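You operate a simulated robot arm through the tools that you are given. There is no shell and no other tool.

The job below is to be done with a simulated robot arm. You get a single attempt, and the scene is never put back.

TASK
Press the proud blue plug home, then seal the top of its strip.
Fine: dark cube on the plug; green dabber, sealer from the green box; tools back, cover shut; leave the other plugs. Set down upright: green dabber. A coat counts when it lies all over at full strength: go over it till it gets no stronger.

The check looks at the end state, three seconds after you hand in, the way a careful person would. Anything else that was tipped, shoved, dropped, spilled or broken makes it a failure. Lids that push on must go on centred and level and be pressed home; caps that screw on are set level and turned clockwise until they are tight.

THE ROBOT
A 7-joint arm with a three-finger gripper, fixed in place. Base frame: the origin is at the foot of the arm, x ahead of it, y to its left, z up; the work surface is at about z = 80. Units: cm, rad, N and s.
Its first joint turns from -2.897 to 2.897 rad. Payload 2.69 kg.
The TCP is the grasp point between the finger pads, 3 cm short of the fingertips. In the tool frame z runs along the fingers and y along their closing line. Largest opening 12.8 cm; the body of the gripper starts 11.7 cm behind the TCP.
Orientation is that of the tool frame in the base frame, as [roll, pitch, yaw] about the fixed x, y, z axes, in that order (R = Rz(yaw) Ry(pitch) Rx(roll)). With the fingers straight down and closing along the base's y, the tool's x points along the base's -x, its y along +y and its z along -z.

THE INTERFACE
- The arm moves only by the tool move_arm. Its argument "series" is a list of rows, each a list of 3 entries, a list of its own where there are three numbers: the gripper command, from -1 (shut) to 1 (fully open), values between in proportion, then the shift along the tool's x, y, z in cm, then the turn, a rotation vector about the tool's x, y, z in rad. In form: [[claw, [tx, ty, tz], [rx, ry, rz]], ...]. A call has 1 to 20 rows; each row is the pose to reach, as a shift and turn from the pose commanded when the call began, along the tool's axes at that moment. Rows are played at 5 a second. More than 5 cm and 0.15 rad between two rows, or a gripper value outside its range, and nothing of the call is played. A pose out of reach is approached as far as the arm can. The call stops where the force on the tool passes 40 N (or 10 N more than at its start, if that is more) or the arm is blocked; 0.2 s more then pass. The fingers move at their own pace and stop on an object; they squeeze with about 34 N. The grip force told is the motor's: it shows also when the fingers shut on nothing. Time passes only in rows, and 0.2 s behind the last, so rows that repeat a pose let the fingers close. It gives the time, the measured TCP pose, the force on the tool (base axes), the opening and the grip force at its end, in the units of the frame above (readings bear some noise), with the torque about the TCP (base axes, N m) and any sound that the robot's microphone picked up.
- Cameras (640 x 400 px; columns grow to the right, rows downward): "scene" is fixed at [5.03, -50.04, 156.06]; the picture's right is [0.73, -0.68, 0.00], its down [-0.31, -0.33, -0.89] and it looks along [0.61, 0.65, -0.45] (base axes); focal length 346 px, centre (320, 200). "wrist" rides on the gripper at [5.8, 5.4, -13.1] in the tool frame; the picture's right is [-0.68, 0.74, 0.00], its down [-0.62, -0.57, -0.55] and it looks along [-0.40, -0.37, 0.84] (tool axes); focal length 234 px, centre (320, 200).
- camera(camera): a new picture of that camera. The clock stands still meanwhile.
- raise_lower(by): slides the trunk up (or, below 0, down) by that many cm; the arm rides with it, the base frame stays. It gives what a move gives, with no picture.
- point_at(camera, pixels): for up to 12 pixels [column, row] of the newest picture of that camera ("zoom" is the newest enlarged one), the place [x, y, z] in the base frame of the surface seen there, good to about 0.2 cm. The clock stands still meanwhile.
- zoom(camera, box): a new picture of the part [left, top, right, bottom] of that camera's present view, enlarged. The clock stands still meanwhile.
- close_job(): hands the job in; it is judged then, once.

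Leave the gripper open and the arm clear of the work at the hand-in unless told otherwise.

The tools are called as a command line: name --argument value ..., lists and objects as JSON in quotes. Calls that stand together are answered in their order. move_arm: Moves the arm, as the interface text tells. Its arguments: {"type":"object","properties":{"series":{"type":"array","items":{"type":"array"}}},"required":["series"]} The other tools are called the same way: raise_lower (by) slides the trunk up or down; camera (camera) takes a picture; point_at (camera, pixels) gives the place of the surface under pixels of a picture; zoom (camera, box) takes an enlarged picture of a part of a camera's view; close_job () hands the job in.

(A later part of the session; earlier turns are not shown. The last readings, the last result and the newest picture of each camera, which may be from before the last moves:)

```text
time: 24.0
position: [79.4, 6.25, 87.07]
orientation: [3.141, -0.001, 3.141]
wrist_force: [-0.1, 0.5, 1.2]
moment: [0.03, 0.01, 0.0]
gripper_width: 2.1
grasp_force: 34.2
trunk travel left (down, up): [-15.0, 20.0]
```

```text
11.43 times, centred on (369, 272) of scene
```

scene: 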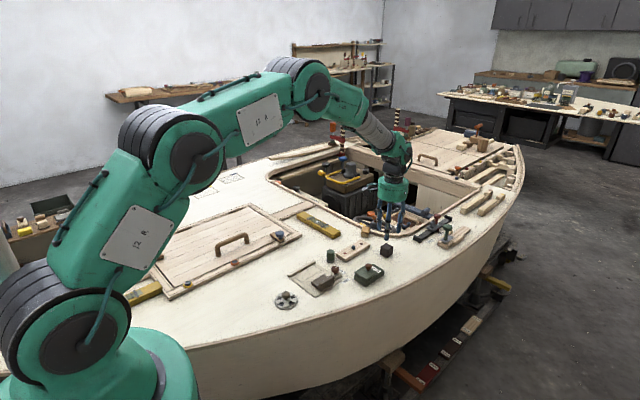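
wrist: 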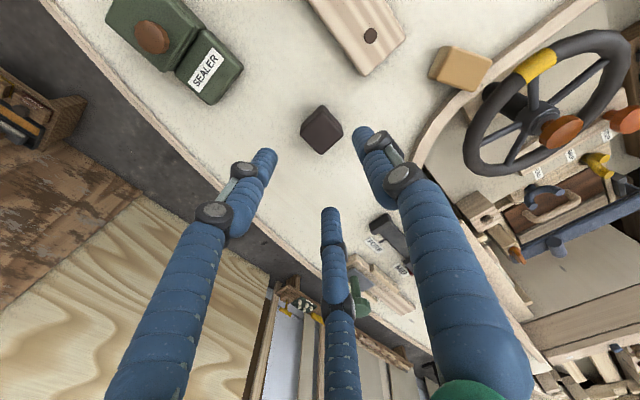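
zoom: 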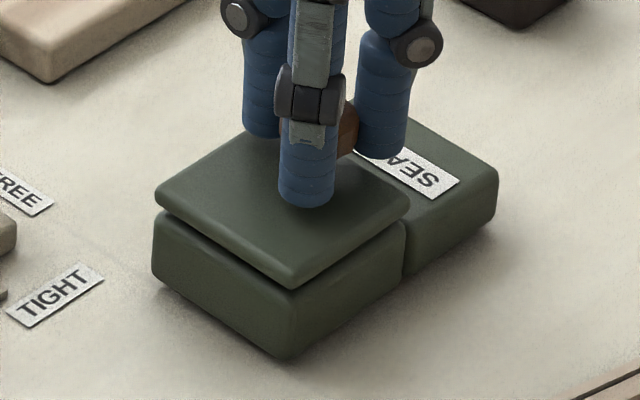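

The whole box may have moved slightly, so the cover doesn't simply lift off. I'll lower back to the grip height and compare the picture.

move_arm --series '[[-1, [0, 0, 0.1], [0, 0, 0]], [-1, [0, 0, 0.3], [0, 0, 0]], [-1, [0, 0, 0.3], [0, 0, 0]]]'

zoom --camera "scene" --box '[345, 255, 393, 290]'

```text
time: 24.8
position: [79.61, 6.29, 86.96]
orientation: [-3.14, 0.002, 3.14]
wrist_force: [0.4, -3.8, 7.7]
moment: [-0.63, 0.31, 0.09]
gripper_width: 2.08
grasp_force: 33.4
trunk travel left (down, up): [-15.0, 20.0]
```

```text
11.43 times, centred on (369, 272) of scene
```

zoom: 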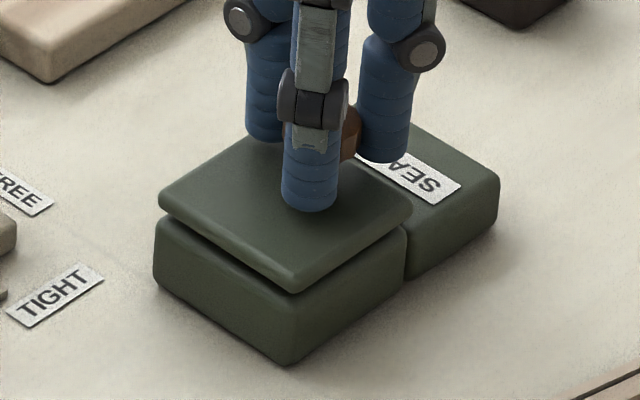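

The box itself seems to have risen a hair and resettled, so the cover is captive and either slides or hinges. I'll relieve the downward load by 0.1 cm, then test a small slide of 0.5 cm toward the SEALER block (+x, tool −x).

move_arm --series '[[-1, [0, 0, -0.1], [0, 0, 0]], [-1, [0, 0, -0.1], [0, 0, 0]]]'

zoom --camera "scene" --box '[345, 255, 393, 290]'

move_arm --series '[[-1, [-0.2, 0, 0], [0, 0, 0]], [-1, [-0.4, 0, 0], [0, 0, 0]], [-1, [-0.5, 0, 0], [0, 0, 0]]]'

zoom --camera "scene" --box '[345, 255, 393, 290]'

```text
time: 25.4
position: [79.46, 6.42, 86.78]
orientation: [3.141, 0.0, -3.14]
wrist_force: [3.5, -4.3, 5.6]
moment: [-0.56, -0.35, 0.0]
gripper_width: 2.08
grasp_force: 34.2
trunk travel left (down, up): [-15.0, 20.0]
```

```text
11.43 times, centred on (369, 272) of scene
```

zoom: 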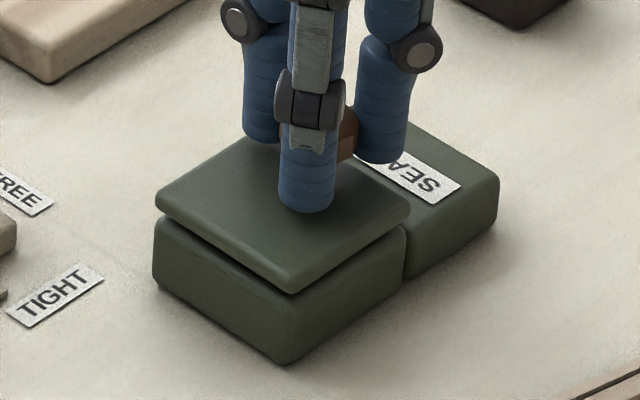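

```text
time: 26.2
position: [79.84, 6.3, 86.9]
orientation: [3.141, 0.0, 3.141]
wrist_force: [0.1, 4.4, 4.3]
moment: [0.03, 0.03, -0.03]
gripper_width: 2.07
grasp_force: 34.0
trunk travel left (down, up): [-15.0, 20.0]
```

```text
11.43 times, centred on (369, 272) of scene
```

zoom: 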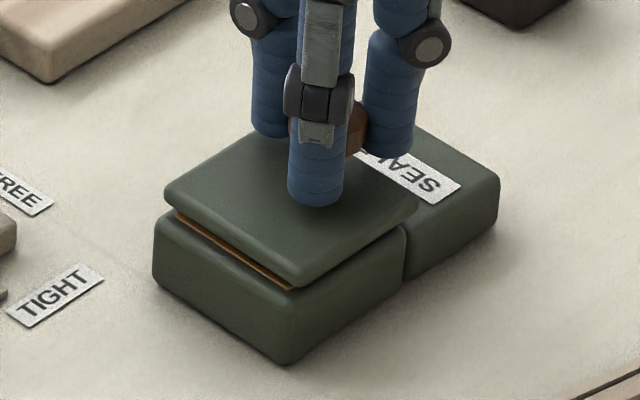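

It's a sliding cover: it moved about 0.4 cm, the box stayed put, and orange sealer shows at the near edge. I'll continue sliding +x.

move_arm --series '[[-1, [-0.4, 0, 0], [0, 0, 0]], [-1, [-0.8, 0, 0], [0, 0, 0]], [-1, [-1.2, 0, 0], [0, 0, 0]], [-1, [-1.6, 0, 0], [0, 0, 0]], [-1, [-2.0, 0, 0], [0, 0, 0]]]'

zoom --camera "scene" --box '[345, 255, 393, 290]'

```text
time: 27.4
position: [81.9, 6.37, 86.95]
orientation: [3.141, 0.001, 3.141]
wrist_force: [-0.1, -0.3, 0.7]
moment: [0.0, -0.01, 0.02]
gripper_width: 2.05
grasp_force: 33.8
trunk travel left (down, up): [-15.0, 20.0]
```

```text
11.43 times, centred on (369, 272) of scene
```

zoom: 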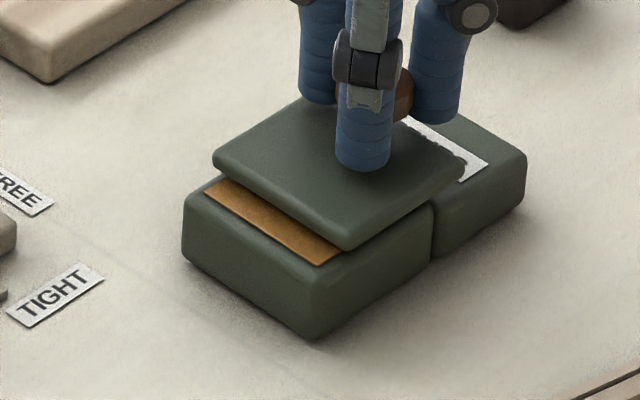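

The cover slid, but the box was also dragged about 1 cm in +x because downward load was lost. With about 6 N of downward load earlier the box stayed, so I'll press down 0.2 cm and read the force before sliding further.

move_arm --series '[[-1, [0, 0, 0.1], [0, 0, 0]], [-1, [0, 0, 0.2], [0, 0, 0]], [-1, [0, 0, 0.2], [0, 0, 0]]]'

camera --camera "wrist"

```text
time: 28.2
position: [82.01, 6.37, 86.79]
orientation: [3.141, 0.002, -3.141]
wrist_force: [-0.1, 0.0, 7.2]
moment: [-0.37, 0.14, 0.16]
gripper_width: 2.06
grasp_force: 34.2
trunk travel left (down, up): [-15.0, 20.0]
```

```text
taken
```

wrist: 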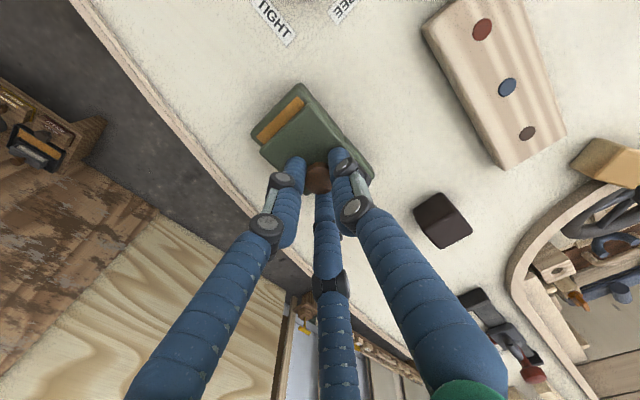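

There's now 7 N down. I'll slide +x by 1 cm with the press held and check whether the box stays.

move_arm --series '[[-1, [-0.25, 0, 0.05], [0, 0, 0]], [-1, [-0.5, 0, 0.05], [0, 0, 0]], [-1, [-0.75, 0, 0.05], [0, 0, 0]], [-1, [-1.0, 0, 0.05], [0, 0, 0]]]'

zoom --camera "scene" --box '[345, 255, 393, 290]'

```text
time: 29.2
position: [82.92, 6.29, 86.82]
orientation: [-3.141, 0.002, -3.141]
wrist_force: [0.1, 2.2, 19.8]
moment: [-0.19, -0.16, 0.1]
gripper_width: 2.07
grasp_force: 34.0
trunk travel left (down, up): [-15.0, 20.0]
```

```text
11.43 times, centred on (369, 272) of scene
```

zoom: 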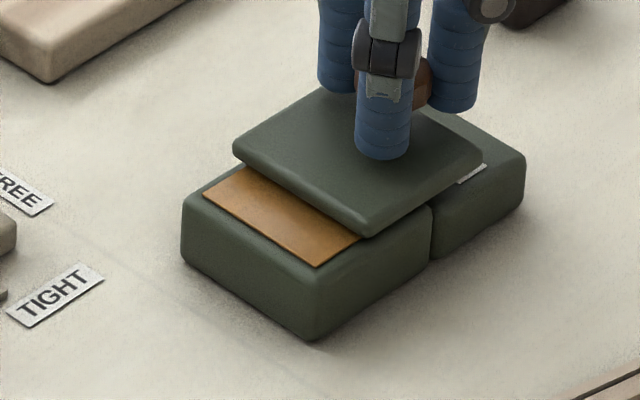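

The box stayed fixed this time and the cover opened more, with 20 N down. I'll continue another 1 cm with slightly less press.

move_arm --series '[[-1, [-0.25, 0, -0.03], [0, 0, 0]], [-1, [-0.5, 0, -0.03], [0, 0, 0]], [-1, [-0.75, 0, -0.03], [0, 0, 0]], [-1, [-1.0, 0, -0.03], [0, 0, 0]]]'

zoom --camera "scene" --box '[345, 255, 393, 290]'

```text
time: 30.2
position: [83.97, 6.38, 86.71]
orientation: [3.141, 0.003, -3.141]
wrist_force: [-0.8, -3.1, 21.2]
moment: [-0.09, 0.12, 0.07]
gripper_width: 2.07
grasp_force: 34.1
trunk travel left (down, up): [-15.0, 20.0]
```

```text
11.43 times, centred on (369, 272) of scene
```

zoom: 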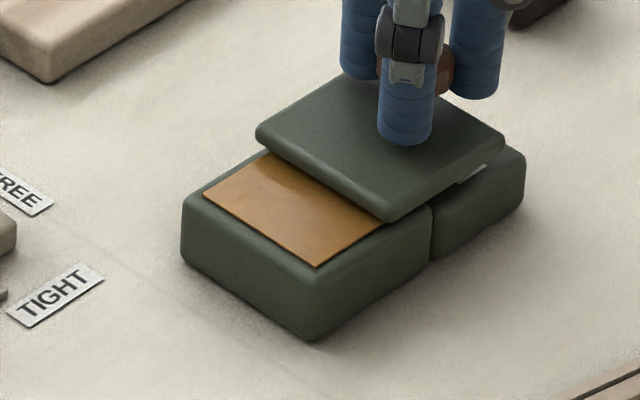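

The box is still fixed. I'll continue another 1 cm.

move_arm --series '[[-1, [-0.25, 0, -0.02], [0, 0, 0]], [-1, [-0.5, 0, -0.02], [0, 0, 0]], [-1, [-0.75, 0, -0.02], [0, 0, 0]], [-1, [-1.0, 0, -0.02], [0, 0, 0]]]'

zoom --camera "scene" --box '[345, 255, 393, 290]'

```text
time: 31.2
position: [84.97, 6.31, 86.78]
orientation: [3.141, 0.001, -3.141]
wrist_force: [0.0, 9.2, 20.7]
moment: [0.3, -0.11, 0.07]
gripper_width: 2.06
grasp_force: 34.3
trunk travel left (down, up): [-15.0, 20.0]
```

```text
11.43 times, centred on (369, 272) of scene
```

zoom: 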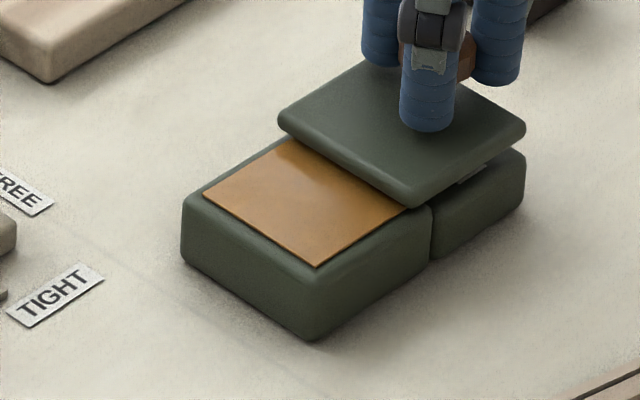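

The sealer is well exposed. I'll measure the exposed patch and the box's current edges.

point_at --camera "zoom" --pixels '[[208, 195], [316, 264], [398, 206], [286, 148], [300, 200], [250, 195], [185, 235], [318, 338], [430, 215], [285, 120], [412, 205], [500, 165]]'

```text
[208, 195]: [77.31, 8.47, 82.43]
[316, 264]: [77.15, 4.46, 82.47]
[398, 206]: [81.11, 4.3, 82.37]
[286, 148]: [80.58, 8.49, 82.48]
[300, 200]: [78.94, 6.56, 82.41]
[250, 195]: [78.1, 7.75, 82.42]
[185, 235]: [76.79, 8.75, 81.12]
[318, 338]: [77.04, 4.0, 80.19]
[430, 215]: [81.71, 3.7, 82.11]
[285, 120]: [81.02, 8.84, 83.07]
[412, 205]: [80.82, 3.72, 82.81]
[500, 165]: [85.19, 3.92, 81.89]
```

The exposed sealer spans x 77.1–81.0 and y 4.3–8.5 at z 82.4. That's enough for the dabber. I'll relieve the press, release the knob and rise.

move_arm --series '[[-1, [0, 0, -0.1], [0, 0, 0]], [-0.8, [0, 0, -0.15], [0, 0, 0]], [-0.4, [0, 0, -0.15], [0, 0, 0]], [-0.3, [0, 0, -0.15], [0, 0, 0]], [-0.3, [0, 0, -1], [0, 0, 0]], [-0.3, [0, 0, -3], [0, 0, 0]], [-0.3, [0, 0, -7], [0, 0, 0]], [-0.3, [0, 0, -11], [0, 0, 0]], [-0.3, [0, 0, -11], [0, 0, 0]]]'

camera --camera "scene"

zoom --camera "scene" --box '[345, 250, 401, 290]'

```text
time: 33.2
position: [84.88, 6.44, 97.36]
orientation: [3.14, -0.002, 3.141]
wrist_force: [0.2, -1.0, 0.1]
moment: [-0.03, 0.0, 0.0]
gripper_width: 4.49
grasp_force: 0.0
trunk travel left (down, up): [-15.0, 20.0]
```

```text
taken
```

scene: 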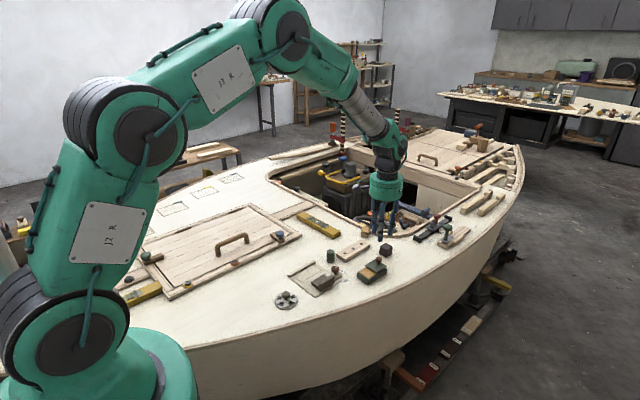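

```text
10.00 times, centred on (373, 270) of scene
```

zoom: 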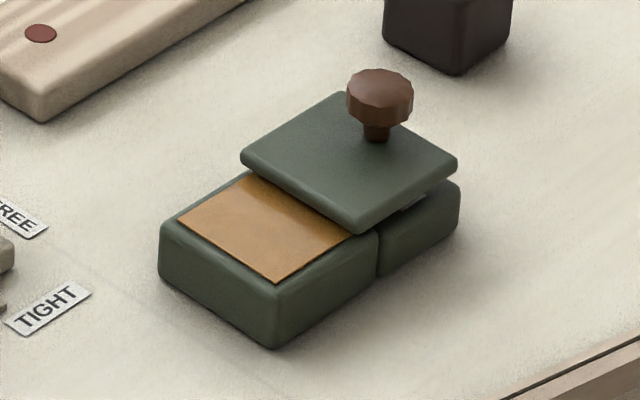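

The cover stays open. Next I'll go above the dabber, near (77, 22), to measure it precisely.

move_arm --series '[[-0.06, [1.6, 3.1, 0], [0, 0, 0]], [-0.06, [3.2, 6.3, 0], [0, 0, 0]], [-0.06, [4.8, 9.4, 0.5], [0, 0, 0]], [-0.06, [6.4, 12.5, 1.5], [0, 0, 0]], [-0.06, [7.9, 15.6, 2.4], [0, 0, 0]], [-0.06, [7.9, 15.6, 2.4], [0, 0, 0]]]'

zoom --camera "wrist" --box '[240, 90, 400, 200]'

point_at --camera "zoom" --pixels '[[320, 200], [320, 160], [320, 240], [280, 200], [360, 200], [300, 130], [340, 130], [320, 280]]'

```text
time: 34.6
position: [76.71, 21.7, 94.97]
orientation: [3.141, 0.001, 3.141]
wrist_force: [-0.5, 0.0, 0.1]
moment: [-0.02, -0.03, 0.01]
gripper_width: 6.01
grasp_force: 0.1
trunk travel left (down, up): [-15.0, 20.0]
```

```text
3.64 times, centred on (320, 145) of wrist
```

zoom: 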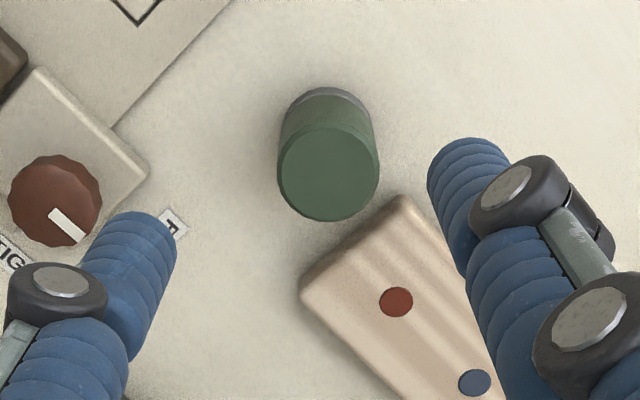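

```text
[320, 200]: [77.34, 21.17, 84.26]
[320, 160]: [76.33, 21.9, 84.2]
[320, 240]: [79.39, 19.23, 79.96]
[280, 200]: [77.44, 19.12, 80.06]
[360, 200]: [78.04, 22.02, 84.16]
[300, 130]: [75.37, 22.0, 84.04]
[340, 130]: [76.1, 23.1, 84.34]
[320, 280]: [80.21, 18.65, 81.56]
```

The dabber is centred at about (76.9, 21.85), 3 cm in diameter with its top at 84.2, and it stands 1.5 cm from the strip end. I'll narrow the fingers to 4.4 cm, descend so the tips stay above strip height, and grip its upper half.

move_arm --series '[[-0.31, [0.03, -0.12, 2.5], [0, 0, 0]], [-0.31, [0.03, -0.12, 5], [0, 0, 0]], [-0.31, [0.03, -0.12, 7.5], [0, 0, 0]], [-0.31, [0.03, -0.12, 9.3], [0, 0, 0]], [-0.31, [0.03, -0.12, 10.1], [0, 0, 0]], [-0.31, [0.03, -0.12, 10.1], [0, 0, 0]]]'

zoom --camera "scene" --box '[300, 220, 364, 270]'

zoom --camera "wrist" --box '[240, 120, 400, 220]'

```text
time: 36.0
position: [76.82, 21.71, 85.18]
orientation: [-3.141, 0.0, 3.14]
wrist_force: [0.5, 0.0, -0.2]
moment: [0.03, -0.03, 0.02]
gripper_width: 4.42
grasp_force: 0.0
trunk travel left (down, up): [-15.0, 20.0]
```

```text
8.00 times, centred on (332, 245) of scene
```

zoom: 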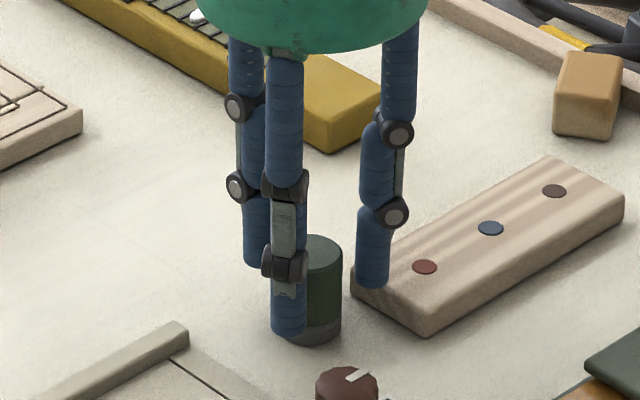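

```text
4.00 times, centred on (320, 170) of wrist
```

zoom: 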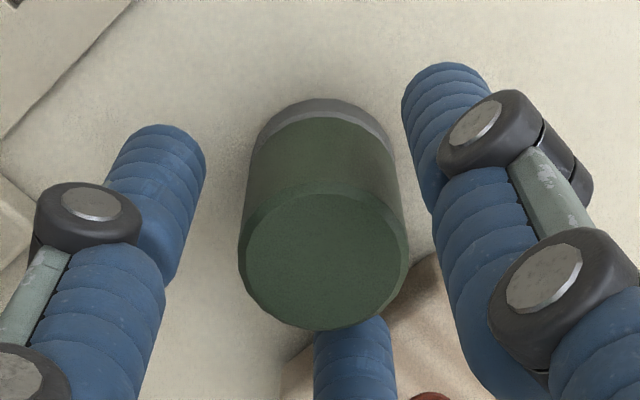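

The dabber sits between the three fingers and nothing is touching. I'll close on it.

move_arm --series '[[-0.6, [0, 0, 0], [0, 0, 0]], [-1, [0, 0, 0], [0, 0, 0]], [-1, [0, 0, 0], [0, 0, 0]], [-1, [0, 0, 0], [0, 0, 0]]]'

zoom --camera "wrist" --box '[240, 120, 400, 220]'

```text
time: 37.0
position: [76.84, 21.86, 85.2]
orientation: [3.141, 0.0, -3.141]
wrist_force: [0.0, -0.5, -0.3]
moment: [-0.01, 0.0, 0.0]
gripper_width: 2.85
grasp_force: 33.8
trunk travel left (down, up): [-15.0, 20.0]
```

```text
4.00 times, centred on (320, 170) of wrist
```

zoom: 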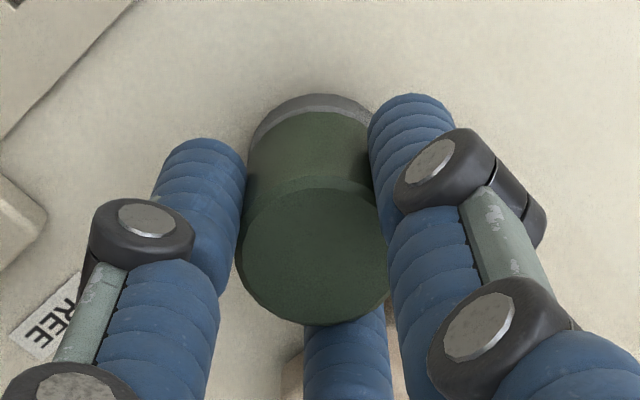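

Gripped at 2.85 cm. I'll lift 6 cm and carry it over the sealer to about (78.9, 6.4).

move_arm --series '[[-1, [0, 0, -1], [0, 0, 0]], [-1, [0, 0, -3], [0, 0, 0]], [-1, [0, 0, -6], [0, 0, 0]], [-1, [-0.5, -3.5, -6.5], [0, 0, 0]], [-1, [-1, -7.5, -6.5], [0, 0, 0]], [-1, [-1.5, -11.5, -6.5], [0, 0, 0]], [-1, [-1.98, -15.5, -6.5], [0, 0, 0]], [-1, [-1.98, -15.5, -6.5], [0, 0, 0]], [-1, [-1.98, -15.5, -4.5], [0, 0, 0]], [-1, [-1.98, -15.5, -4.0], [0, 0, 0]], [-1, [-1.98, -15.5, -4.0], [0, 0, 0]]]'

zoom --camera "scene" --box '[335, 230, 407, 290]'

zoom --camera "wrist" --box '[240, 120, 400, 220]'

```text
time: 39.4
position: [79.07, 6.22, 89.48]
orientation: [-3.141, -0.001, -3.141]
wrist_force: [0.1, 0.0, -0.7]
moment: [0.04, -0.01, -0.01]
gripper_width: 2.84
grasp_force: 33.9
trunk travel left (down, up): [-15.0, 20.0]
```

```text
6.67 times, centred on (371, 260) of scene
```

zoom: 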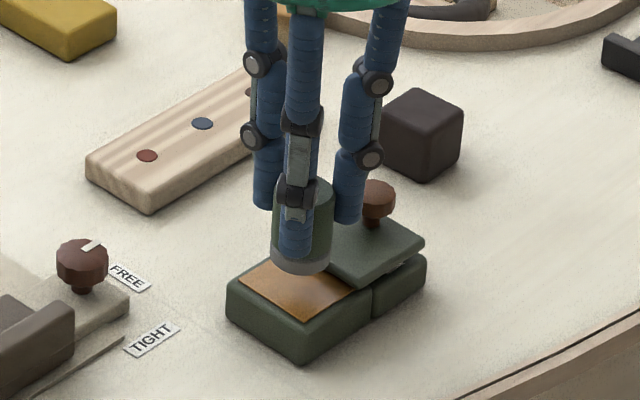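

```text
4.00 times, centred on (320, 170) of wrist
```

zoom: 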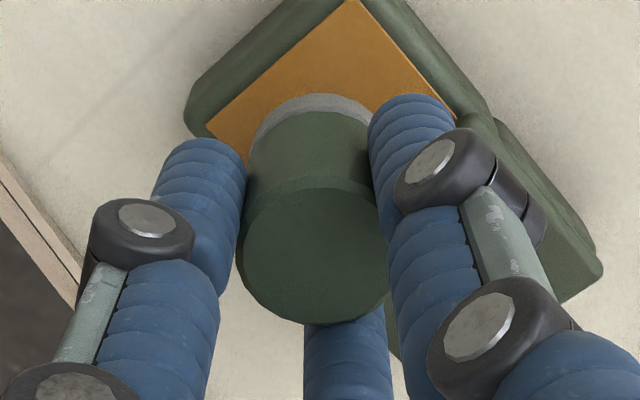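

The dabber hangs about 1.6 cm above the sealer with the cover edge clear to its right. I'll shift 0.15 toward −x and lower until light contact.

move_arm --series '[[-1, [0.15, 0, 0.5], [0, 0, 0]], [-1, [0.15, 0, 0.9], [0, 0, 0]], [-1, [0.15, 0, 1.2], [0, 0, 0]], [-1, [0.15, 0, 1.4], [0, 0, 0]], [-1, [0.15, 0, 1.5], [0, 0, 0]]]'

zoom --camera "scene" --box '[345, 250, 401, 290]'

```text
time: 40.6
position: [78.71, 6.3, 87.73]
orientation: [-3.141, 0.001, -3.141]
wrist_force: [0.6, -0.4, -0.8]
moment: [-0.02, -0.02, -0.01]
gripper_width: 2.85
grasp_force: 34.3
trunk travel left (down, up): [-15.0, 20.0]
```

```text
10.00 times, centred on (373, 270) of scene
```

zoom: 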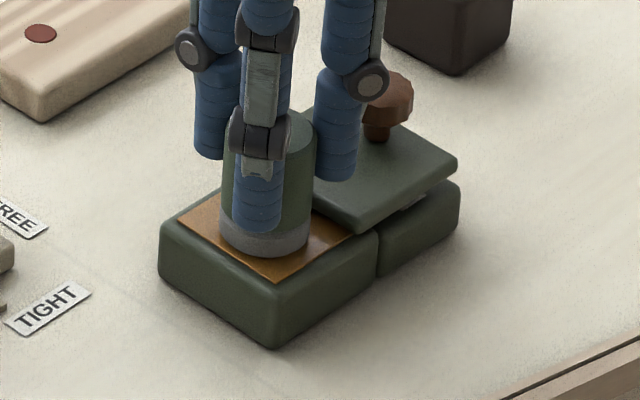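

No contact force yet, so I'll lower a bit more in 0.1 steps.

move_arm --series '[[-1, [0, 0, 0.1], [0, 0, 0]], [-1, [0, 0, 0.2], [0, 0, 0]], [-1, [0, 0, 0.2], [0, 0, 0]]]'

```text
time: 41.4
position: [78.72, 6.33, 87.68]
orientation: [3.141, 0.001, 3.141]
wrist_force: [-1.7, 1.8, 10.4]
moment: [0.09, 0.11, 0.02]
gripper_width: 2.83
grasp_force: 34.2
trunk travel left (down, up): [-15.0, 20.0]
```

Contact at about 10 N. I'll hold briefly so it loads, then lift and look at the pad.

move_arm --series '[[-1, [0, 0, 0], [0, 0, 0]], [-1, [0, 0, 0], [0, 0, 0]], [-1, [0, 0, 0], [0, 0, 0]], [-1, [0, 0, -0.5], [0, 0, 0]], [-1, [0, 0, -2], [0, 0, 0]], [-1, [0, 0, -4], [0, 0, 0]], [-1, [0, 0, -4], [0, 0, 0]]]'

zoom --camera "scene" --box '[335, 230, 407, 290]'

zoom --camera "wrist" --box '[240, 90, 400, 200]'

```text
time: 43.0
position: [78.74, 6.29, 91.52]
orientation: [-3.141, 0.0, -3.141]
wrist_force: [0.4, -0.4, -0.6]
moment: [0.02, -0.05, -0.01]
gripper_width: 2.83
grasp_force: 33.4
trunk travel left (down, up): [-15.0, 20.0]
```

```text
6.67 times, centred on (371, 260) of scene
```

zoom: 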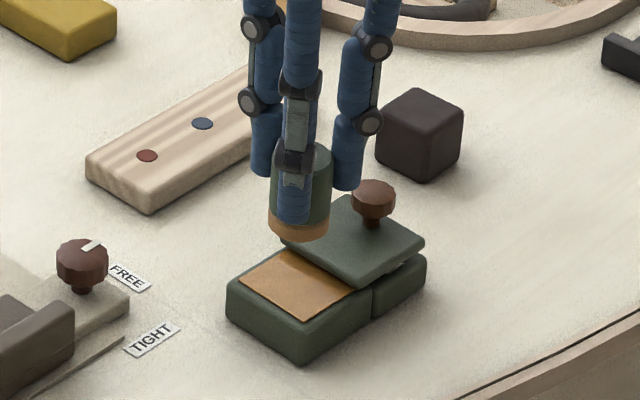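

```text
3.64 times, centred on (320, 145) of wrist
```

zoom: 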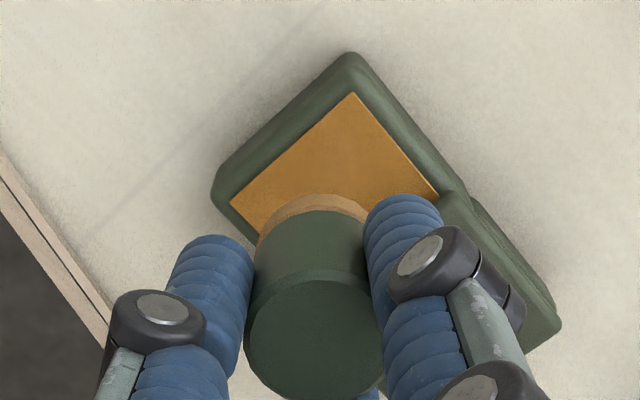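

The pad has turned amber, so it's loaded. Before going to the strip I'll measure the tan block beyond its far end (scene about (366,232)) and re-measure the strip edges.

camera --camera "scene"

point_at --camera "scene" --pixels '[[362, 229], [366, 228], [362, 234], [366, 236], [369, 230]]'

zoom --camera "scene" --box '[325, 235, 375, 266]'

point_at --camera "zoom" --pixels '[[130, 205], [130, 220], [240, 290], [236, 305], [300, 255], [300, 130], [420, 190], [150, 205], [240, 270]]'

```text
taken
```

scene: 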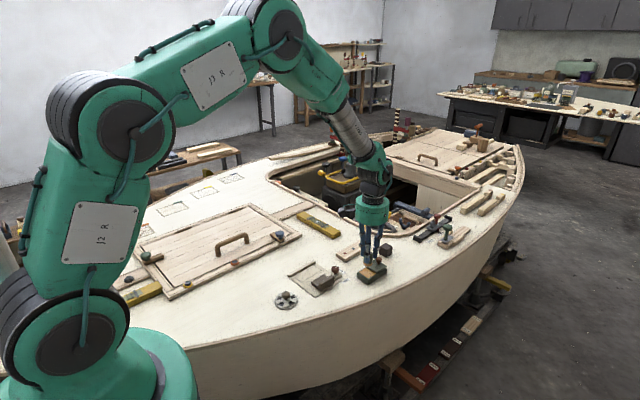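

```text
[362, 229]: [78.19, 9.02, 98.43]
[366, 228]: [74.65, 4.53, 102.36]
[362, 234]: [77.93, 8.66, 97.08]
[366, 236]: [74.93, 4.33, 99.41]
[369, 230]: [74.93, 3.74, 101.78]
```

```text
12.80 times, centred on (350, 250) of scene
```

zoom: 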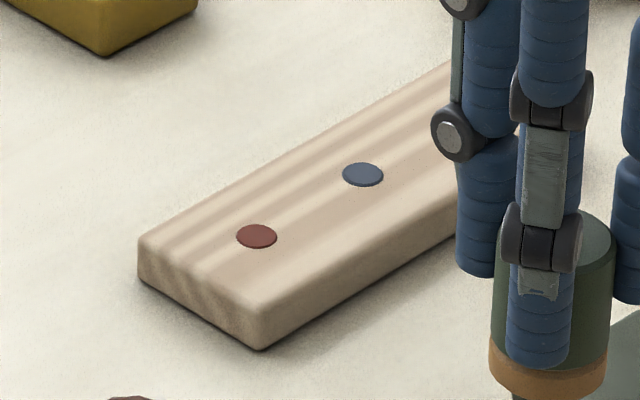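

```text
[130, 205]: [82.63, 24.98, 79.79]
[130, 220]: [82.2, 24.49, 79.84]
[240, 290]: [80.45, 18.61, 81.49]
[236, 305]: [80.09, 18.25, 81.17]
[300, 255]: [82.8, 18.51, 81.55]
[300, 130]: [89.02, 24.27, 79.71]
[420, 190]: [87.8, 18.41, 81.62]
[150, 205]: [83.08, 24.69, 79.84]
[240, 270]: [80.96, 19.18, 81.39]
```

The strip reads as expected, with its top near 81.6. I'll carry the loaded dabber to above the near end at (80.7, 19.0).

move_arm --series '[[-1, [-0.5, 3.2, 0], [0, 0, 0]], [-1, [-1.0, 6.4, 0], [0, 0, 0]], [-1, [-1.5, 9.6, 0], [0, 0, 0]], [-1, [-1.95, 12.57, 0], [0, 0, 0]], [-1, [-1.95, 12.57, 2], [0, 0, 0]], [-1, [-1.95, 12.57, 4], [0, 0, 0]], [-1, [-1.95, 12.57, 4.4], [0, 0, 0]], [-1, [-1.95, 12.57, 4.4], [0, 0, 0]]]'

zoom --camera "scene" --box '[310, 225, 382, 270]'

zoom --camera "wrist" --box '[240, 90, 400, 200]'

```text
time: 44.8
position: [80.71, 18.92, 86.88]
orientation: [3.141, -0.001, -3.14]
wrist_force: [-0.5, -0.4, -0.5]
moment: [-0.01, -0.01, 0.01]
gripper_width: 2.84
grasp_force: 34.0
trunk travel left (down, up): [-15.0, 20.0]
```

```text
8.89 times, centred on (346, 248) of scene
```

zoom: 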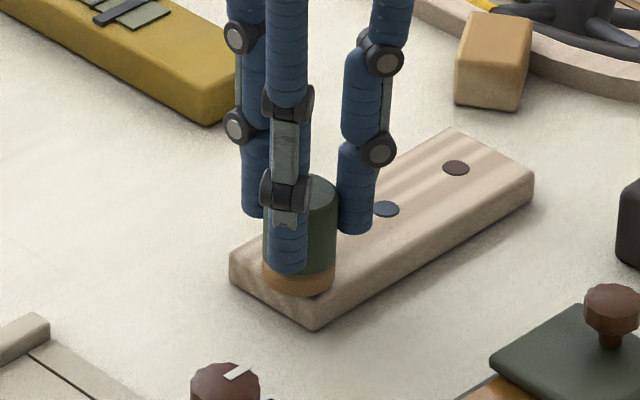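

```text
3.64 times, centred on (320, 145) of wrist
```

zoom: 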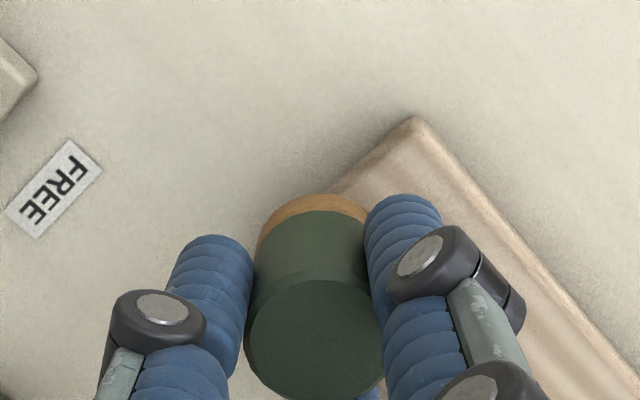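

It's just above the strip. I'll lower in 0.1 steps to a light contact.

move_arm --series '[[-1, [0, 0, 0.1], [0, 0, 0]], [-1, [0, 0, 0.2], [0, 0, 0]], [-1, [0, 0, 0.3], [0, 0, 0]], [-1, [0, 0, 0.35], [0, 0, 0]]]'

```text
time: 45.8
position: [80.76, 18.99, 86.76]
orientation: [3.141, 0.0, 3.141]
wrist_force: [1.0, 0.7, -0.2]
moment: [0.0, -0.03, -0.05]
gripper_width: 2.81
grasp_force: 33.9
trunk travel left (down, up): [-15.0, 20.0]
```

No force yet at command z 86.66, so I'll go a little lower.

move_arm --series '[[-1, [0, 0, 0.05], [0, 0, 0]], [-1, [0, 0, 0.1], [0, 0, 0]], [-1, [0, 0, 0.1], [0, 0, 0]]]'

```text
time: 46.6
position: [80.86, 18.97, 86.63]
orientation: [3.141, 0.0, 3.14]
wrist_force: [-0.6, 0.8, -0.3]
moment: [0.01, -0.05, -0.02]
gripper_width: 2.82
grasp_force: 34.3
trunk travel left (down, up): [-15.0, 20.0]
```

move_arm --series '[[-1, [0, 0, 0.1], [0, 0, 0]], [-1, [0, 0, 0.15], [0, 0, 0]], [-1, [0, 0, 0.15], [0, 0, 0]]]'

zoom --camera "scene" --box '[310, 225, 382, 270]'

```text
time: 47.4
position: [80.81, 19.0, 86.72]
orientation: [-3.141, 0.004, -3.141]
wrist_force: [-3.0, -0.3, 18.1]
moment: [-0.11, 0.12, 0.0]
gripper_width: 2.8
grasp_force: 34.1
trunk travel left (down, up): [-15.0, 20.0]
```

```text
8.89 times, centred on (346, 248) of scene
```

zoom: 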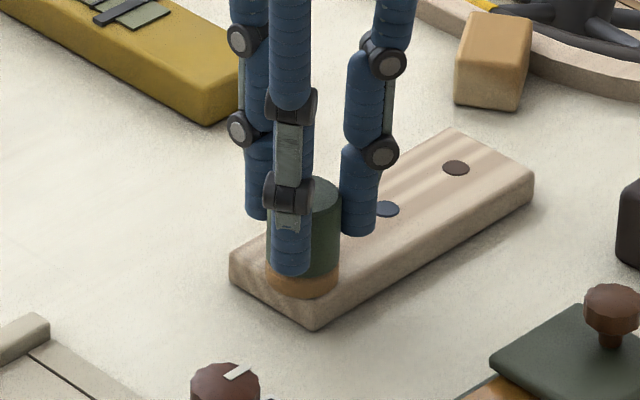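

There's contact at command z of about 86.5, with 18 N at 86.41. I'll lift 2 cm to see the mark left.

move_arm --series '[[-1, [0, 0, -0.1], [0, 0, 0]], [-1, [0, 0, -1], [0, 0, 0]], [-1, [0, 0, -4], [0, 0, 0]], [-1, [0, 0, -4], [0, 0, 0]]]'

zoom --camera "scene" --box '[310, 225, 382, 270]'

zoom --camera "wrist" --box '[240, 90, 400, 200]'

```text
time: 48.4
position: [80.85, 18.95, 90.58]
orientation: [-3.141, -0.002, 3.141]
wrist_force: [-1.4, 0.0, -0.1]
moment: [0.06, -0.07, 0.05]
gripper_width: 2.84
grasp_force: 34.1
trunk travel left (down, up): [-15.0, 20.0]
```

```text
8.89 times, centred on (346, 248) of scene
```

zoom: 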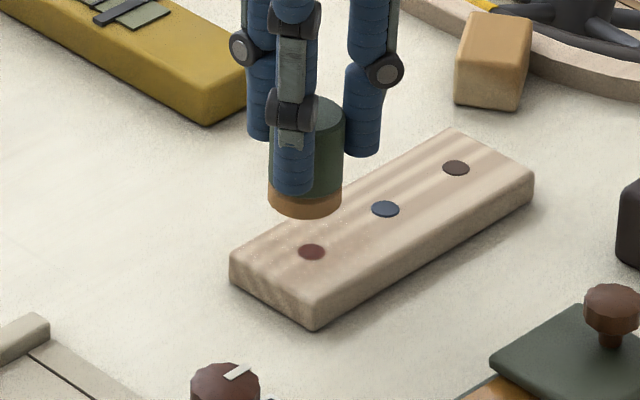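

```text
3.64 times, centred on (320, 145) of wrist
```

zoom: 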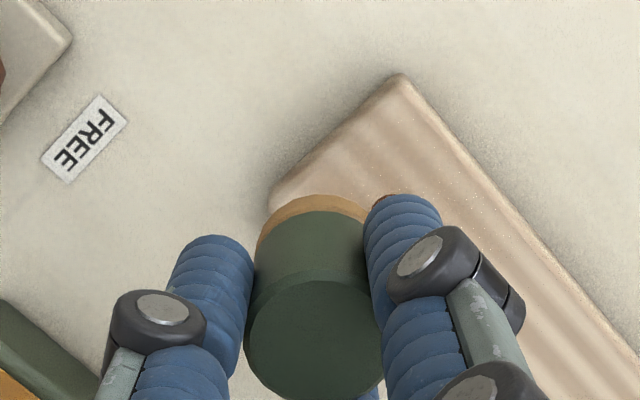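

There's a faint speckle near the red plug. I'll zoom in more to see how the coat looks.

zoom --camera "scene" --box '[332, 242, 364, 264]'

zoom --camera "wrist" --box '[300, 100, 400, 200]'

```text
16.00 times, centred on (348, 253) of scene
```

zoom: 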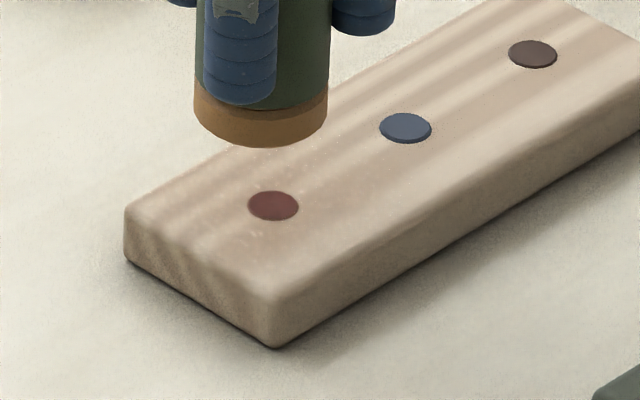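

```text
4.00 times, centred on (350, 150) of wrist
```

zoom: 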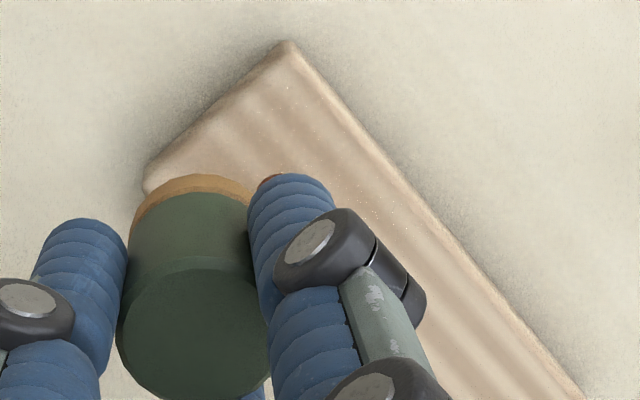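

The coat from one touch is faint. I'll try a light drag: touch at (80.7, 19.0), pull 3 cm toward +x, then check the force and whether the strip stays put.

move_arm --series '[[-1, [0, 0, 2.5], [0, 0, 0]], [-1, [0, 0, 3.7], [0, 0, 0]], [-1, [0, 0, 3.93], [0, 0, 0]], [-1, [0, 0, 3.95], [0, 0, 0]], [-1, [-0.6, 0, 3.95], [0, 0, 0]], [-1, [-1.2, 0, 3.95], [0, 0, 0]], [-1, [-1.8, 0, 3.95], [0, 0, 0]], [-1, [-2.4, 0, 3.95], [0, 0, 0]], [-1, [-3.0, 0, 3.95], [0, 0, 0]]]'

zoom --camera "scene" --box '[310, 225, 382, 270]'

```text
time: 50.4
position: [83.85, 19.0, 86.6]
orientation: [-3.141, 0.004, 3.141]
wrist_force: [-3.2, 0.1, 11.8]
moment: [0.05, 0.13, -0.01]
gripper_width: 2.82
grasp_force: 34.5
trunk travel left (down, up): [-15.0, 20.0]
```

```text
8.89 times, centred on (346, 248) of scene
```

zoom: 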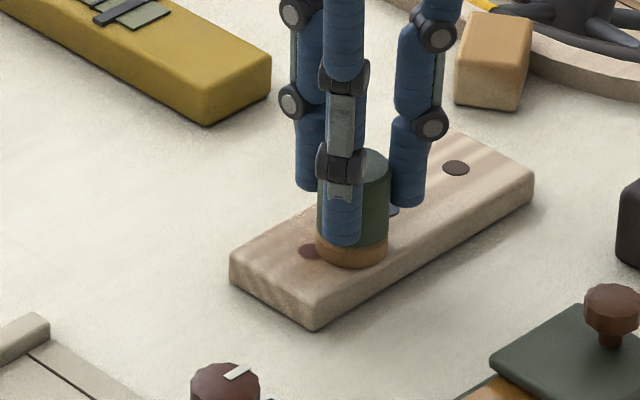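

The strip stayed put, drag friction is only 3 N, and a coat trail is visible. I'll continue along this lane to the far end at x of about 93.

move_arm --series '[[-1, [-0.8, 0, 0], [0, 0, 0]], [-1, [-1.6, 0, 0], [0, 0, 0]], [-1, [-2.4, 0, 0], [0, 0, 0]], [-1, [-3.2, 0, 0], [0, 0, 0]], [-1, [-4.0, 0, 0], [0, 0, 0]], [-1, [-4.8, 0, 0], [0, 0, 0]], [-1, [-5.6, 0, 0], [0, 0, 0]], [-1, [-6.4, 0, 0], [0, 0, 0]], [-1, [-7.2, 0, 0], [0, 0, 0]], [-1, [-8.0, 0, 0], [0, 0, 0]], [-1, [-8.8, 0, 0], [0, 0, 0]], [-1, [-9.3, 0, 0], [0, 0, 0]], [-1, [-9.3, 0, 0], [0, 0, 0]]]'

zoom --camera "scene" --box '[310, 225, 382, 270]'

zoom --camera "wrist" --box '[240, 60, 400, 200]'

```text
time: 53.2
position: [93.0, 18.96, 86.6]
orientation: [3.141, 0.001, 3.141]
wrist_force: [-6.1, 0.0, 18.2]
moment: [-0.07, 0.29, 0.01]
gripper_width: 2.8
grasp_force: 33.6
trunk travel left (down, up): [-15.0, 20.0]
```

```text
8.89 times, centred on (346, 248) of scene
```

zoom: 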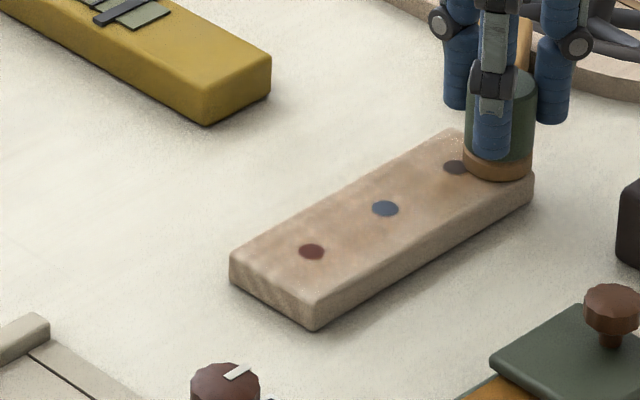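

```text
2.86 times, centred on (320, 130) of wrist
```

zoom: 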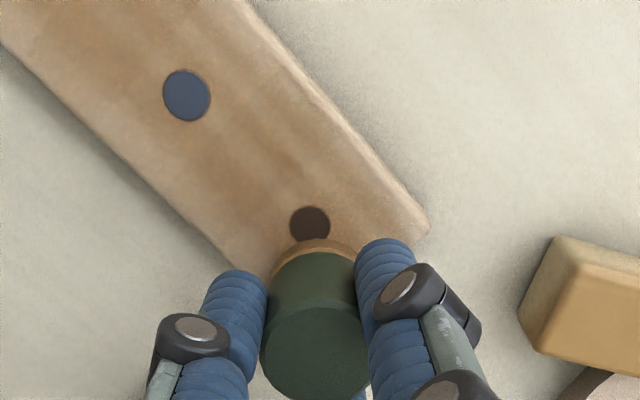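

An amber film now shows along the lane. Before shifting to the +y lane I'll check the tan block's distance, at zoom (530,310) and (560,245).

point_at --camera "zoom" --pixels '[[525, 310], [562, 245], [560, 340], [600, 290], [425, 225], [250, 0], [310, 225], [240, 260]]'

```text
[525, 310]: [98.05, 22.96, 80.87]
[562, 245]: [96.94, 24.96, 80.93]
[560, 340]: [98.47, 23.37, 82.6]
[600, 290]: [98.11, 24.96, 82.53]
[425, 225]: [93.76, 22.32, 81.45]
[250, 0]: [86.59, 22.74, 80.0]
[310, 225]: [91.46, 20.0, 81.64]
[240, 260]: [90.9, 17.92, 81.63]
```

The block is 4 cm clear. Now I'll do the second lane at y=21.0, moving back toward the near end.

move_arm --series '[[-1, [0, 0.7, -0.04], [0, 0, 0]], [-1, [0, 1.4, -0.04], [0, 0, 0]], [-1, [0, 2.0, -0.04], [0, 0, 0]], [-1, [0.9, 2.0, -0.04], [0, 0, 0]], [-1, [1.8, 2.0, -0.04], [0, 0, 0]], [-1, [2.7, 2.0, -0.03], [0, 0, 0]], [-1, [3.6, 2.0, -0.03], [0, 0, 0]], [-1, [4.5, 2.0, -0.03], [0, 0, 0]], [-1, [5.4, 2.0, -0.02], [0, 0, 0]], [-1, [6.3, 2.0, -0.02], [0, 0, 0]], [-1, [7.2, 2.0, -0.01], [0, 0, 0]], [-1, [8.1, 2.0, -0.01], [0, 0, 0]], [-1, [9.0, 2.0, 0], [0, 0, 0]], [-1, [9.9, 2.0, 0], [0, 0, 0]], [-1, [10.8, 2.0, 0], [0, 0, 0]], [-1, [11.7, 2.0, 0], [0, 0, 0]], [-1, [12.4, 2.0, 0], [0, 0, 0]], [-1, [12.4, 2.0, 0], [0, 0, 0]]]'

zoom --camera "scene" --box '[310, 225, 382, 270]'

```text
time: 57.0
position: [80.42, 20.95, 86.55]
orientation: [-3.141, 0.002, 3.14]
wrist_force: [4.2, 0.4, 15.9]
moment: [0.04, -0.3, -0.02]
gripper_width: 2.81
grasp_force: 34.2
trunk travel left (down, up): [-15.0, 20.0]
```

```text
8.89 times, centred on (346, 248) of scene
```

zoom: 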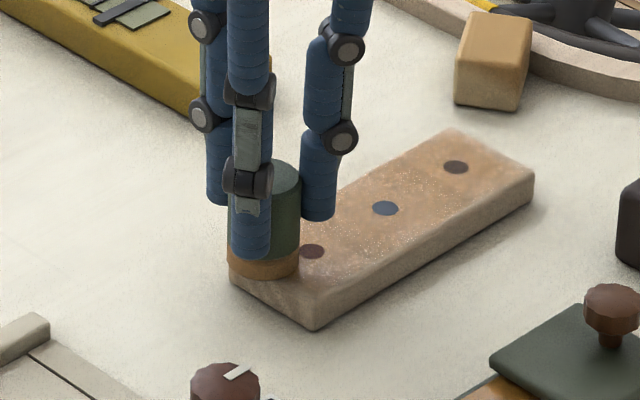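

The strip now shows an amber film, lighter at the edges and near corner. I'll lift, reload the dabber at the sealer (same spot) and view the strip.

move_arm --series '[[-1, [0, 0, -2], [0, 0, 0]], [-1, [0, 0, -4.9], [0, 0, 0]], [-1, [0.5, -3.6, -4.94], [0, 0, 0]], [-1, [1.0, -7.3, -4.94], [0, 0, 0]], [-1, [1.5, -11, -4.94], [0, 0, 0]], [-1, [1.85, -14.57, -4.94], [0, 0, 0]], [-1, [1.85, -14.57, -4.94], [0, 0, 0]], [-1, [1.85, -14.57, -2.5], [0, 0, 0]], [-1, [1.85, -14.57, -1.2], [0, 0, 0]], [-1, [1.85, -14.57, -0.98], [0, 0, 0]], [-1, [1.85, -14.57, -0.95], [0, 0, 0]], [-1, [1.85, -14.57, -0.93], [0, 0, 0]], [-1, [1.85, -14.57, -0.93], [0, 0, 0]], [-1, [1.85, -14.57, -2.0], [0, 0, 0]], [-1, [1.85, -14.57, -4.94], [0, 0, 0]], [-1, [1.85, -14.57, -4.94], [0, 0, 0]]]'

zoom --camera "scene" --box '[322, 232, 378, 267]'

zoom --camera "scene" --box '[335, 230, 407, 290]'

```text
time: 60.4
position: [78.85, 6.49, 91.51]
orientation: [-3.141, -0.002, 3.141]
wrist_force: [-0.8, 0.2, -0.2]
moment: [-0.01, -0.04, 0.0]
gripper_width: 2.82
grasp_force: 34.1
trunk travel left (down, up): [-15.0, 20.0]
```

```text
11.43 times, centred on (350, 250) of scene
```

zoom: 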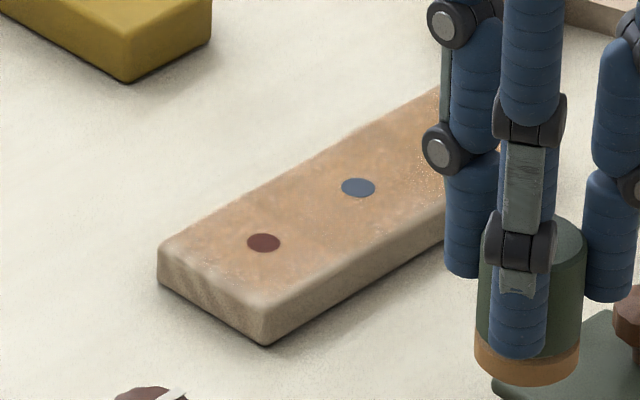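

```text
6.67 times, centred on (371, 260) of scene
```

zoom: 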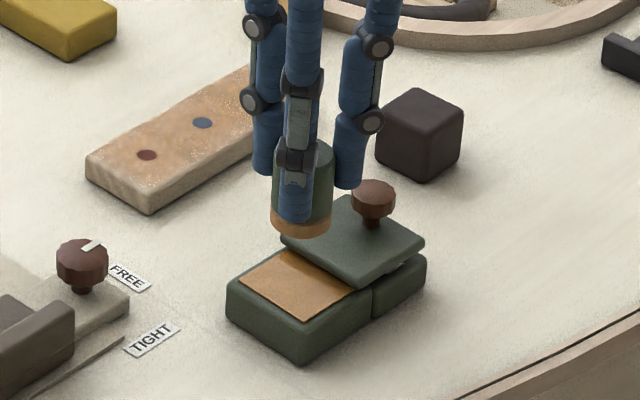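

The film covers the middle well but the edges are paler. The second round is three lanes, starting with y=18.6 along the near edge from x=80.3 to 93.3.

move_arm --series '[[-1, [-0.5, 4, 0], [0, 0, 0]], [-1, [-1.0, 8, 0], [0, 0, 0]], [-1, [-1.55, 12.17, 0], [0, 0, 0]], [-1, [-1.55, 12.17, 3.5], [0, 0, 0]], [-1, [-1.55, 12.17, 4.75], [0, 0, 0]], [-1, [-1.55, 12.17, 4.93], [0, 0, 0]], [-1, [-2.55, 12.17, 4.93], [0, 0, 0]], [-1, [-3.55, 12.17, 4.93], [0, 0, 0]], [-1, [-4.55, 12.17, 4.92], [0, 0, 0]], [-1, [-5.55, 12.17, 4.92], [0, 0, 0]], [-1, [-6.55, 12.17, 4.92], [0, 0, 0]], [-1, [-7.55, 12.17, 4.91], [0, 0, 0]], [-1, [-8.55, 12.17, 4.91], [0, 0, 0]], [-1, [-9.55, 12.17, 4.91], [0, 0, 0]], [-1, [-10.55, 12.17, 4.9], [0, 0, 0]], [-1, [-11.55, 12.17, 4.9], [0, 0, 0]], [-1, [-12.55, 12.17, 4.9], [0, 0, 0]], [-1, [-13.55, 12.17, 4.9], [0, 0, 0]], [-1, [-14.55, 12.17, 4.9], [0, 0, 0]], [-1, [-14.55, 12.17, 4.9], [0, 0, 0]]]'

zoom --camera "scene" --box '[322, 232, 378, 267]'

```text
time: 64.6
position: [93.15, 18.45, 86.65]
orientation: [-3.142, -0.001, 3.141]
wrist_force: [-0.8, 0.1, 2.8]
moment: [0.05, 0.02, 0.01]
gripper_width: 2.75
grasp_force: 33.8
trunk travel left (down, up): [-15.0, 20.0]
```

```text
11.43 times, centred on (350, 250) of scene
```

zoom: 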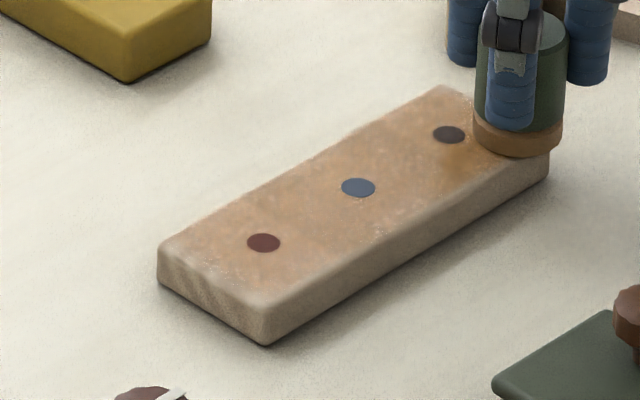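

The force fell to 2.8 N, so that pass was light. I'll press 0.1 lower and come back along the centre lane y=20.

move_arm --series '[[-1, [0, 0, 0.08], [0, 0, 0]], [-1, [0, 0.7, 0.08], [0, 0, 0]], [-1, [0, 1.4, 0.08], [0, 0, 0]], [-1, [1.0, 1.4, 0.08], [0, 0, 0]], [-1, [2.0, 1.4, 0.08], [0, 0, 0]], [-1, [3.0, 1.4, 0.09], [0, 0, 0]], [-1, [4.0, 1.4, 0.09], [0, 0, 0]], [-1, [5.0, 1.4, 0.09], [0, 0, 0]], [-1, [6.0, 1.4, 0.1], [0, 0, 0]], [-1, [7.0, 1.4, 0.1], [0, 0, 0]], [-1, [8.0, 1.4, 0.1], [0, 0, 0]], [-1, [9.0, 1.4, 0.11], [0, 0, 0]], [-1, [10.0, 1.4, 0.11], [0, 0, 0]], [-1, [11.0, 1.4, 0.11], [0, 0, 0]], [-1, [12.0, 1.4, 0.11], [0, 0, 0]], [-1, [13.0, 1.4, 0.11], [0, 0, 0]], [-1, [13.0, 1.4, 0.11], [0, 0, 0]]]'

zoom --camera "scene" --box '[322, 232, 378, 267]'

```text
time: 68.2
position: [80.39, 20.01, 86.49]
orientation: [-3.141, 0.0, -3.14]
wrist_force: [3.6, 0.1, 17.4]
moment: [0.12, -0.25, 0.0]
gripper_width: 2.82
grasp_force: 34.4
trunk travel left (down, up): [-15.0, 20.0]
```

```text
11.43 times, centred on (350, 250) of scene
```

zoom: 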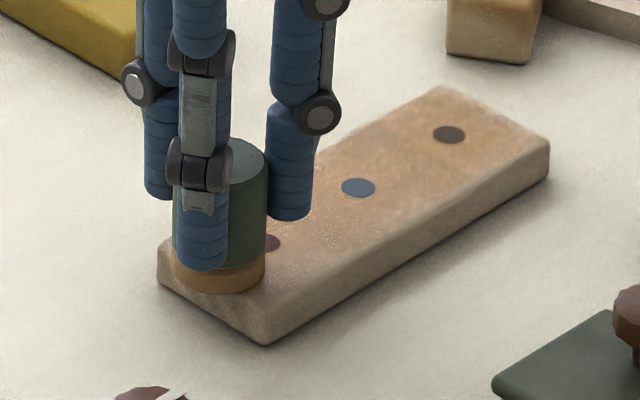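

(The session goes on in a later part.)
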